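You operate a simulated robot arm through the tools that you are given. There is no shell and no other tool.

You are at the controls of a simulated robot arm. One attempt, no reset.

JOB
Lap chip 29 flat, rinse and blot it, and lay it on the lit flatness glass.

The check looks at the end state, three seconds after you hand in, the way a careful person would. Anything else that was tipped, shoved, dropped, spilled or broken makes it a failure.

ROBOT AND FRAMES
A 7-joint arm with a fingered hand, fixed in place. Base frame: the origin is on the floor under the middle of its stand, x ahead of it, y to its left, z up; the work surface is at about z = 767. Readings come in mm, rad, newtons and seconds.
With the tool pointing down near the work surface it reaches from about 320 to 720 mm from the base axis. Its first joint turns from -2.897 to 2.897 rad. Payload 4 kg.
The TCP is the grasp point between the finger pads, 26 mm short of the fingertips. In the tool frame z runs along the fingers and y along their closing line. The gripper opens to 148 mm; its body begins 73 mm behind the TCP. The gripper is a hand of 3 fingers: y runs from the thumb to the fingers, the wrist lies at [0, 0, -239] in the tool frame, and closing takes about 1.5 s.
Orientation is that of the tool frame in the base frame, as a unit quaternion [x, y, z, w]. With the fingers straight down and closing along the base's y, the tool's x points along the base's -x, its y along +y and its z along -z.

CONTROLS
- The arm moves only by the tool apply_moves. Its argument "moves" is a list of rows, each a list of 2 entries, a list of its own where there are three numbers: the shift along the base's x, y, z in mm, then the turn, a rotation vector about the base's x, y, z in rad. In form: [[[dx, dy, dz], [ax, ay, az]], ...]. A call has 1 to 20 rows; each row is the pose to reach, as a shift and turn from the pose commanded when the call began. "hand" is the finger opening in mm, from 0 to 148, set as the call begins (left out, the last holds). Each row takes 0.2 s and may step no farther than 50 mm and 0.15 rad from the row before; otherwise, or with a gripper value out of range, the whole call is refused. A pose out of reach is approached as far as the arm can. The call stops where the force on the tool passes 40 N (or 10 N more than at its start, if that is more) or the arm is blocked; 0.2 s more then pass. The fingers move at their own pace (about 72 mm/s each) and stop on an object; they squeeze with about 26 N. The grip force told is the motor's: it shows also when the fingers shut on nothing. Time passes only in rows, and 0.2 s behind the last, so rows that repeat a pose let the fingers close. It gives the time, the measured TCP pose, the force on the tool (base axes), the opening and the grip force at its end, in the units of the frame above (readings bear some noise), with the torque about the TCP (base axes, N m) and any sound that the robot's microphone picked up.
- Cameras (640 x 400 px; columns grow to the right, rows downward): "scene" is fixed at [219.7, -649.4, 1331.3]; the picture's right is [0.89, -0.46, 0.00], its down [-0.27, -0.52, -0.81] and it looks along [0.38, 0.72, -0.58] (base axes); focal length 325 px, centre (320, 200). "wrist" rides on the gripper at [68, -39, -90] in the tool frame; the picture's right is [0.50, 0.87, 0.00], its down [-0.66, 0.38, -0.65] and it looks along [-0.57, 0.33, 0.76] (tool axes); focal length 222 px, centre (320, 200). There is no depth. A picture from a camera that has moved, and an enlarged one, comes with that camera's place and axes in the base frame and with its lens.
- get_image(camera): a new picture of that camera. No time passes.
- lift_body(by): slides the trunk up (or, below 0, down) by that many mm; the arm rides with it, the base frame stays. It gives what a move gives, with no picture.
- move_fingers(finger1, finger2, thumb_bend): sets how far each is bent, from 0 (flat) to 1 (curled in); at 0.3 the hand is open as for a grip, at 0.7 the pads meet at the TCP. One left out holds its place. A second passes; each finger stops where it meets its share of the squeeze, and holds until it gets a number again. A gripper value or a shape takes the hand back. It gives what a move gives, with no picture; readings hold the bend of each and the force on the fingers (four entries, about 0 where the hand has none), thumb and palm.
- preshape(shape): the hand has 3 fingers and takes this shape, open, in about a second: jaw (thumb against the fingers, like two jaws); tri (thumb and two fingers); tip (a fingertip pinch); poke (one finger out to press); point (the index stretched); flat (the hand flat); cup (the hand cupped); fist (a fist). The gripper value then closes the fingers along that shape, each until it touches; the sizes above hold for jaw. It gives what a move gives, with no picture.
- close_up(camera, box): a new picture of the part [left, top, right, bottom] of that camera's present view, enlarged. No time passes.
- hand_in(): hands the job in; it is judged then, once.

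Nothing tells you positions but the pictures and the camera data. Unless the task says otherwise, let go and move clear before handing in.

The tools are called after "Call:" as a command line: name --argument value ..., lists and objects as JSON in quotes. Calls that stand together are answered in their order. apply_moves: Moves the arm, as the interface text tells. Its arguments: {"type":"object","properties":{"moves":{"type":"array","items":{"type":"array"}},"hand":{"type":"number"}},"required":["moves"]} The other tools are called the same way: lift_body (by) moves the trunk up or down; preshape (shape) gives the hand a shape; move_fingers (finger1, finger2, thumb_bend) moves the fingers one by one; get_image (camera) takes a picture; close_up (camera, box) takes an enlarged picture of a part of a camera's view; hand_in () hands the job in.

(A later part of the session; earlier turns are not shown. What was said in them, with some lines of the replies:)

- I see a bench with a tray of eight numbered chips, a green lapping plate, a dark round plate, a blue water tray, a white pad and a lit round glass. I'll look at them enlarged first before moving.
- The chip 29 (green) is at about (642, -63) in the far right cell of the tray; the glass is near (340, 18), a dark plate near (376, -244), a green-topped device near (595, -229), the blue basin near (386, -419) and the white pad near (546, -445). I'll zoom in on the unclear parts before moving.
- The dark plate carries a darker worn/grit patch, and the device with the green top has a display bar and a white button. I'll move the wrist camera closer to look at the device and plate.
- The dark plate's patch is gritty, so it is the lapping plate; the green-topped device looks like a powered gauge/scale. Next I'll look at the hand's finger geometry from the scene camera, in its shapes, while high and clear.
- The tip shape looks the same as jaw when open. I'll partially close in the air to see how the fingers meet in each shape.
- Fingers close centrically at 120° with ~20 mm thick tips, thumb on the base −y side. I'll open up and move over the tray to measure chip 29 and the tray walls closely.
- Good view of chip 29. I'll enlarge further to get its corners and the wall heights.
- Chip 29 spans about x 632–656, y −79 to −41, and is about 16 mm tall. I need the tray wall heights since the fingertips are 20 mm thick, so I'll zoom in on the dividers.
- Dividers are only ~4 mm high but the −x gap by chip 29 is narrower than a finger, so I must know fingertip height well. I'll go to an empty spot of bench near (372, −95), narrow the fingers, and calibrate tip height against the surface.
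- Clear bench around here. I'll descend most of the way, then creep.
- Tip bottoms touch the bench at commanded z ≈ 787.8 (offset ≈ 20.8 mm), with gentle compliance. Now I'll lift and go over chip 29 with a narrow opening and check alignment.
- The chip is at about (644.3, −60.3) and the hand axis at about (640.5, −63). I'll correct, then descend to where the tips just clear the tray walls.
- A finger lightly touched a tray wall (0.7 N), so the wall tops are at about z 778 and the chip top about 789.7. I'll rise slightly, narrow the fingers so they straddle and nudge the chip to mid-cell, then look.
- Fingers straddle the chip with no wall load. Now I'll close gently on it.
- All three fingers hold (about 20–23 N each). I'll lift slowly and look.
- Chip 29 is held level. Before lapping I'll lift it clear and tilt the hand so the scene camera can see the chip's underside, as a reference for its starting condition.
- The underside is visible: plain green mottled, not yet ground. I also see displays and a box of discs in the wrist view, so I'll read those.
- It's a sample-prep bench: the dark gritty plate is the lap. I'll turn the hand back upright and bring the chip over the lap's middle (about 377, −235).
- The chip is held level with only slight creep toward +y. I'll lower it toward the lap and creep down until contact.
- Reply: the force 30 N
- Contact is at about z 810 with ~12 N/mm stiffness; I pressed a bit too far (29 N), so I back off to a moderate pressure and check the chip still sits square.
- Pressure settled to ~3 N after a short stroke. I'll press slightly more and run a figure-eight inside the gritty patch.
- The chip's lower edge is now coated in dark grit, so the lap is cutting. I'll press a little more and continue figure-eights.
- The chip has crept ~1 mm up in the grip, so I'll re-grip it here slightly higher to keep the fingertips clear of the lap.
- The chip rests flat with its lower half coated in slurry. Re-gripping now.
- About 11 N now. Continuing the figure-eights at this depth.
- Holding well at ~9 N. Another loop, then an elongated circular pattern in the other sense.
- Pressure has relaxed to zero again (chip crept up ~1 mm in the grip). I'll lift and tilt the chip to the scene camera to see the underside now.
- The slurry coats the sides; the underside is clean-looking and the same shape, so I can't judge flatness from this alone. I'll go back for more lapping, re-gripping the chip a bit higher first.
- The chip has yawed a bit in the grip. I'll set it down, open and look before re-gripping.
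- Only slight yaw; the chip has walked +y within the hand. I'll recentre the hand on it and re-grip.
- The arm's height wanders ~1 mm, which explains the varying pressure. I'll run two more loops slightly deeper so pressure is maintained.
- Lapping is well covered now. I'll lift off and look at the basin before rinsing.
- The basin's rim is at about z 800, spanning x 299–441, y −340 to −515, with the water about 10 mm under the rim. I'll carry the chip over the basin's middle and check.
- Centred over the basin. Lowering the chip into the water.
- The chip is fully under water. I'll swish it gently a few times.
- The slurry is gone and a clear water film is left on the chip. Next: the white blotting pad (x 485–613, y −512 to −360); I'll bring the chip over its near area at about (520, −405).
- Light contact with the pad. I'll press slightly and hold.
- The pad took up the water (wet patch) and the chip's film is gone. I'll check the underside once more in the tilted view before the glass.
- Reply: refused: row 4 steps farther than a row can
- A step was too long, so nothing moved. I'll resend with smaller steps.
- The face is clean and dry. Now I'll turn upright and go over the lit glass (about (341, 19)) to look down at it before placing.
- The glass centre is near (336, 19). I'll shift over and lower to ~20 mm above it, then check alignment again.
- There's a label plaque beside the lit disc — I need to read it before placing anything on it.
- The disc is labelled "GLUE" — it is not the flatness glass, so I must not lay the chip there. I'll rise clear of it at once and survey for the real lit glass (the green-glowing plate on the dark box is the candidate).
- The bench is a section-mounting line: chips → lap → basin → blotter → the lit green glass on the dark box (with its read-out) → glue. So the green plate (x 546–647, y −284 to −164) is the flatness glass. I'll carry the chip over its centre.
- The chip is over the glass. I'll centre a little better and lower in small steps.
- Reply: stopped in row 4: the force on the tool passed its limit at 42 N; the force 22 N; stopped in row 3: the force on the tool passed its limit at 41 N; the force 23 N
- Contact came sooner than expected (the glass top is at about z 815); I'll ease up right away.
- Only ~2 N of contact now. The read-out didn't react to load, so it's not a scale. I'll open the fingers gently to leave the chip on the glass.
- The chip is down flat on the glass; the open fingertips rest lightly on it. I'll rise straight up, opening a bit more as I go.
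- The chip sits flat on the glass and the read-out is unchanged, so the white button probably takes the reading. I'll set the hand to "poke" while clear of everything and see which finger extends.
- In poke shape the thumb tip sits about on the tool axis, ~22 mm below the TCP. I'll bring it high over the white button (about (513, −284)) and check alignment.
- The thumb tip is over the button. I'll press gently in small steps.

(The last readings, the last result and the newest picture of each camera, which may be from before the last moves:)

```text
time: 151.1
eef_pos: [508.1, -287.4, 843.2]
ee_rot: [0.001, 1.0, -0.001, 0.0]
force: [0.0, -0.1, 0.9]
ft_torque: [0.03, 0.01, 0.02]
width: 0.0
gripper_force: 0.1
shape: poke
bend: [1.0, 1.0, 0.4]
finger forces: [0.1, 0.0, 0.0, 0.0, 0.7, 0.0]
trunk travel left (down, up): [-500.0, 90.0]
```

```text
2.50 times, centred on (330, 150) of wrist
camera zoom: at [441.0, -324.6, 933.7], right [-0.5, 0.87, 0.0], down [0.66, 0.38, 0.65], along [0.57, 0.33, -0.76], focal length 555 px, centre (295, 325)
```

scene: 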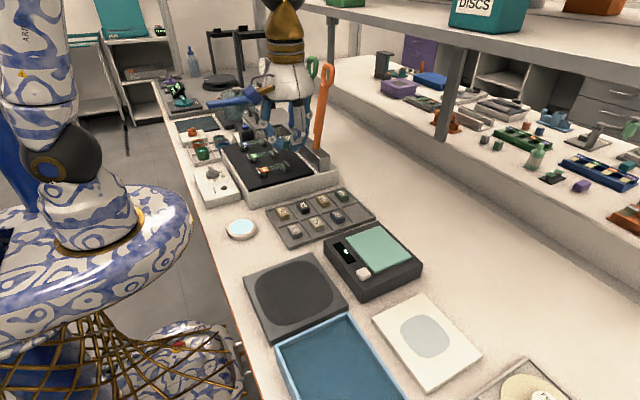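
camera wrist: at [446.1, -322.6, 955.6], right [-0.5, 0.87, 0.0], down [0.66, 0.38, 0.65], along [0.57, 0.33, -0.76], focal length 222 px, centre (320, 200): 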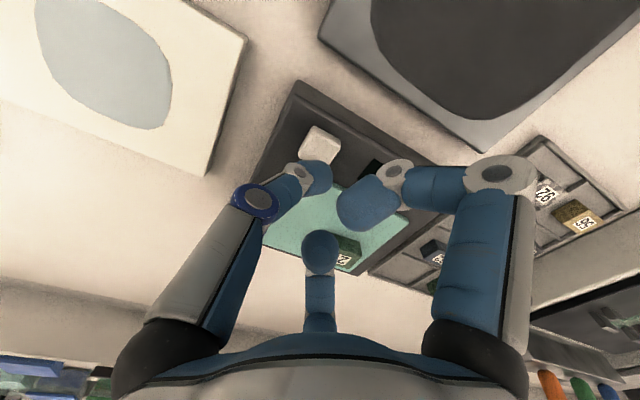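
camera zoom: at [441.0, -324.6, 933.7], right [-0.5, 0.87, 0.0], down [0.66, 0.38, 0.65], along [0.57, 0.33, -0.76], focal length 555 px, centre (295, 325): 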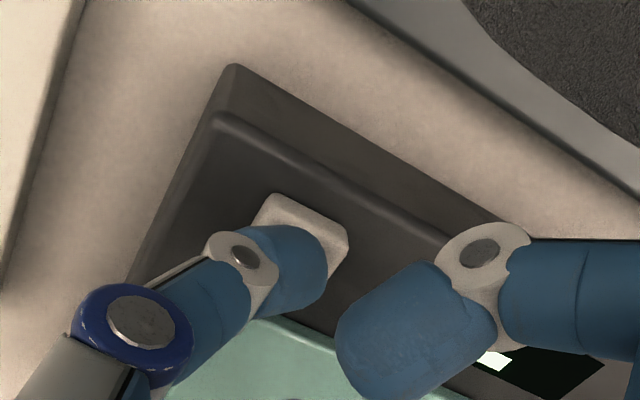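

Call:
apply_moves --moves '[[[0, 0, -1], [0, 0, 0]], [[0, 0, -1], [0, 0, 0]]]'

Call:
close_up --camera "wrist" --box '[230, 70, 430, 230]'

Call:
close_up --camera "scene" --box '[320, 210, 430, 300]'

```text
time: 151.7
eef_pos: [508.0, -287.7, 842.4]
ee_rot: [0.001, 1.0, -0.001, 0.0]
force: [-0.2, -0.3, 1.5]
ft_torque: [0.01, -0.03, -0.01]
width: 0.0
gripper_force: 0.2
shape: poke
bend: [1.0, 1.0, 0.4]
finger forces: [0.1, 0.0, 0.1, 0.0, 1.1, 0.0]
trunk travel left (down, up): [-500.0, 90.0]
```

```text
2.50 times, centred on (330, 150) of wrist
camera zoom: at [440.4, -324.4, 932.6], right [-0.5, 0.87, 0.0], down [0.66, 0.38, 0.65], along [0.57, 0.33, -0.76], focal length 555 px, centre (295, 325)
```

zoom: 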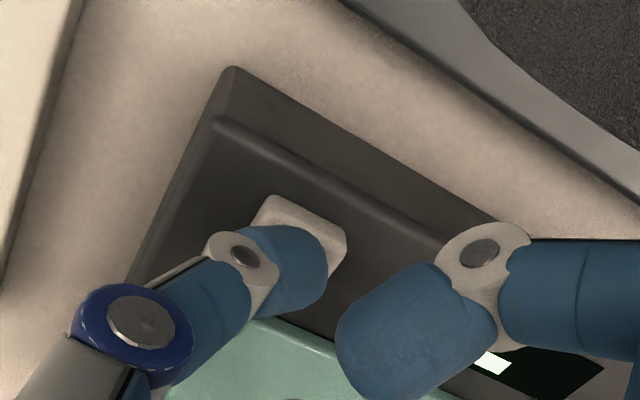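

```text
4.44 times, centred on (375, 255) of scene
camera zoom: at [219.7, -649.4, 1331.3], right [0.89, -0.46, 0.0], down [-0.27, -0.52, -0.81], along [0.38, 0.72, -0.58], focal length 1445 px, centre (76, -44)
```

zoom: 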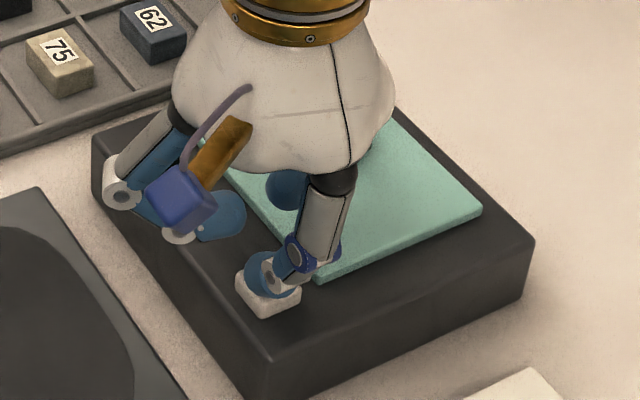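

Call:
apply_moves --moves '[[[0, 0, -1], [0, 0, 0]], [[0, 0, -2], [0, 0, 0]], [[0, 0, -2], [0, 0, 0]]]'

Call:
close_up --camera "wrist" --box '[230, 70, 430, 230]'

```text
time: 152.5
eef_pos: [508.0, -288.1, 840.9]
ee_rot: [0.001, 1.0, -0.001, 0.0]
force: [0.9, 0.6, 1.4]
ft_torque: [0.01, 0.0, 0.0]
width: 0.0
gripper_force: 0.0
shape: poke
bend: [1.0, 1.0, 0.4]
finger forces: [0.0, 0.0, 0.0, 0.0, 1.7, 0.0]
trunk travel left (down, up): [-500.0, 90.0]
heard: click
```

```text
2.50 times, centred on (330, 150) of wrist
camera zoom: at [440.5, -324.6, 930.7], right [-0.5, 0.87, 0.0], down [0.66, 0.38, 0.65], along [0.57, 0.33, -0.76], focal length 555 px, centre (295, 325)
```

zoom: 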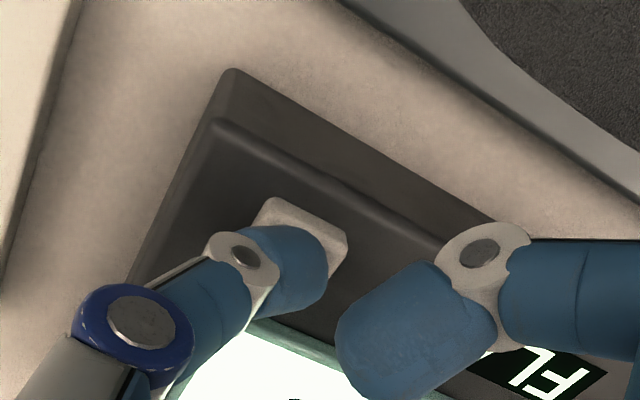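

A click: the glass lit up and the read-out changed to text starting "FL". I'll rise clear and read it.

Call:
apply_moves --moves '[[[0, 0, 5], [0, 0, 0]], [[0, 0, 20], [0, 0, 0]], [[0, 0, 50], [0, 0, 0]], [[0, -20, 90], [0, 0, 0]], [[0, -40, 130], [0, 0, 0]], [[0, -40, 130], [0, 0, 0]]]'

Call:
get_image --camera "scene"

Call:
close_up --camera "scene" --box '[320, 210, 430, 300]'

Call:
get_image --camera "wrist"

```text
time: 153.9
eef_pos: [507.9, -329.0, 972.7]
ee_rot: [0.0, 1.0, -0.001, -0.001]
force: [-0.2, 0.6, -1.0]
ft_torque: [0.0, 0.0, -0.02]
width: 0.0
gripper_force: 0.0
shape: poke
bend: [1.0, 1.0, 0.4]
finger forces: [0.1, 0.0, 0.0, 0.0, 0.1, 0.0]
trunk travel left (down, up): [-500.0, 90.0]
```

```text
taken
```

scene: 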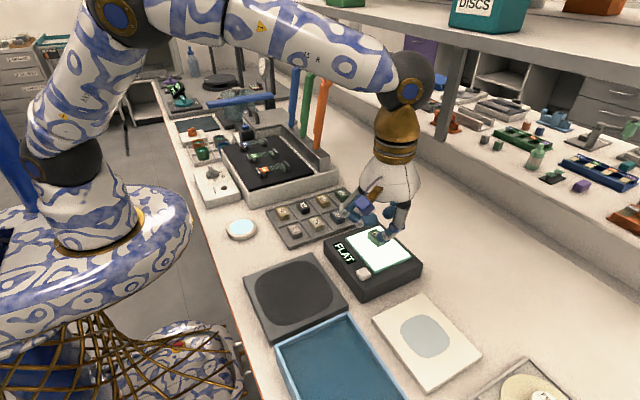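

```text
4.44 times, centred on (375, 255) of scene
camera zoom: at [219.7, -649.4, 1331.3], right [0.89, -0.46, 0.0], down [-0.27, -0.52, -0.81], along [0.38, 0.72, -0.58], focal length 1445 px, centre (76, -44)
```

zoom: 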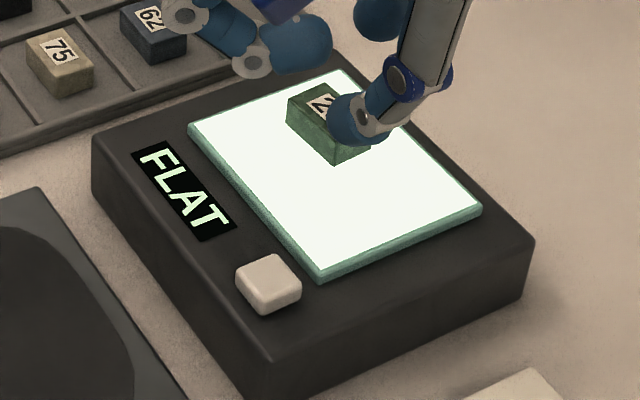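

```text
taken
camera wrist: at [440.3, -366.6, 1061.9], right [-0.5, 0.87, 0.0], down [0.66, 0.38, 0.65], along [0.57, 0.33, -0.76], focal length 222 px, centre (320, 200)
```

wrist: 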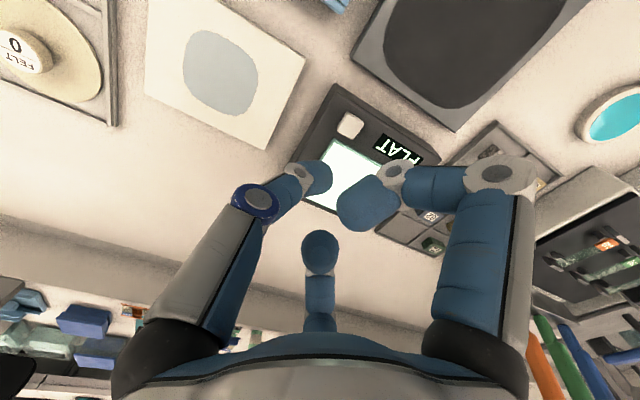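

The read-out says FLAT and the glass is lit with chip 29 on it. I'll move the hand well clear and check the whole bench before handing in.

Call:
apply_moves --moves '[[[-20, 30, 30], [0, 0, 0]], [[-40, 65, 55], [0, 0, 0]], [[-60, 100, 80], [0, 0, 0]], [[-77, 140, 100], [0, 0, 0]], [[-77, 180, 120], [0, 0, 0]], [[-77, 180, 120], [0, 0, 0]]]'

Call:
get_image --camera "scene"

Call:
close_up --camera "scene" --box '[320, 210, 430, 300]'

Call:
close_up --camera "scene" --box '[200, 170, 400, 295]'

Call:
close_up --camera "scene" --box '[220, 240, 500, 400]'

```text
time: 155.3
eef_pos: [428.9, -147.2, 1087.4]
ee_rot: [0.0, 1.0, -0.001, 0.0]
force: [0.8, -1.2, -0.1]
ft_torque: [-0.01, 0.0, -0.03]
width: 0.0
gripper_force: 0.1
shape: poke
bend: [1.0, 1.0, 0.4]
finger forces: [0.0, 0.0, 0.1, 0.0, 0.1, 0.0]
trunk travel left (down, up): [-500.0, 90.0]
```

```text
taken
```

scene: 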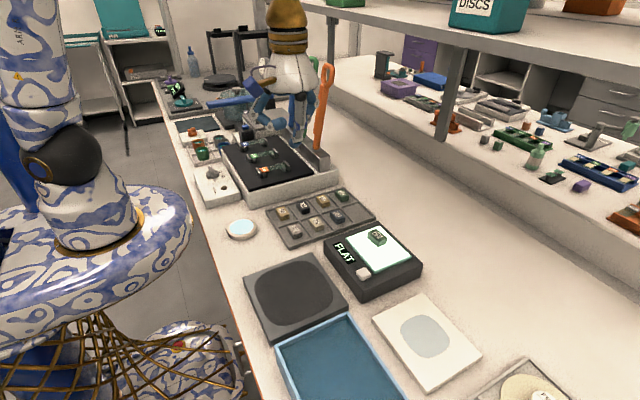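

```text
4.44 times, centred on (375, 255) of scene
camera zoom: at [219.7, -649.4, 1331.3], right [0.89, -0.46, 0.0], down [-0.27, -0.52, -0.81], along [0.38, 0.72, -0.58], focal length 1445 px, centre (76, -44)
```

zoom: 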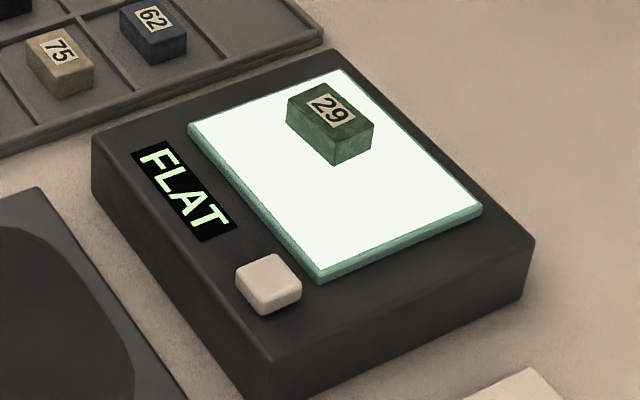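

```text
3.20 times, centred on (300, 232) of scene
camera zoom: at [219.7, -649.4, 1331.3], right [0.89, -0.46, 0.0], down [-0.27, -0.52, -0.81], along [0.38, 0.72, -0.58], focal length 1040 px, centre (384, 96)
```

zoom: 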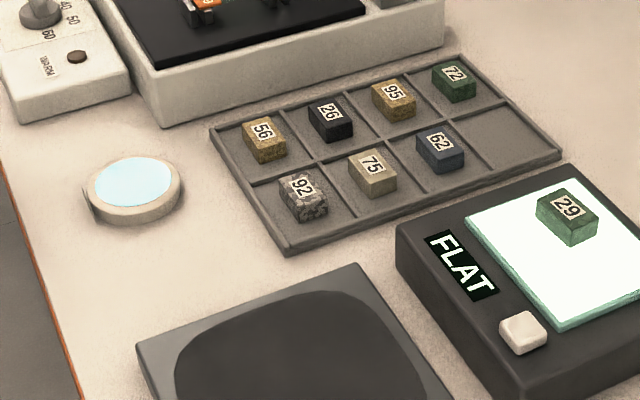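

```text
2.29 times, centred on (360, 320) of scene
camera zoom: at [219.7, -649.4, 1331.3], right [0.89, -0.46, 0.0], down [-0.27, -0.52, -0.81], along [0.38, 0.72, -0.58], focal length 743 px, centre (229, -74)
```

zoom: 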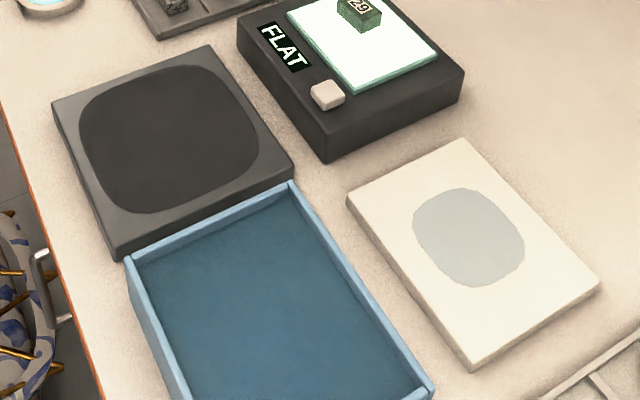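

Chip 29 is clean and dry, lying on the lit glass with the read-out at FLAT. The other chips, the tray, the lap, the basin, the pad and the glue dish look the same as at the start, and the hand is clear. Handing in now.

Call:
hand_in

```text
The job is handed in.
```

Chip 29 is lapped, rinsed and blotted. It is lying label up on the lit flatness glass, and the read-out says FLAT.

- **Which glass:** I nearly used the bright round disc near the tray, but it is labelled "GLUE". The flatness glass is the green plate on the dark box. It was off, so I pressed its white button after laying the chip down; the glass lit and FLAT appeared.
- **Pressure on the glass:** while lowering the chip I met the glass about 12 mm higher than I expected. I pressed it with about 42 N before the arm stopped, and did so a second time. I saw no damage, and the glass lit and gave its reading normally afterwards.
- **Rest of the bench:** in the last pictures the other seven chips, tray, lap, basin and glue dish look undisturbed. The blotting pad has a wet patch where I blotted the chip. The hand was clear when I handed in.
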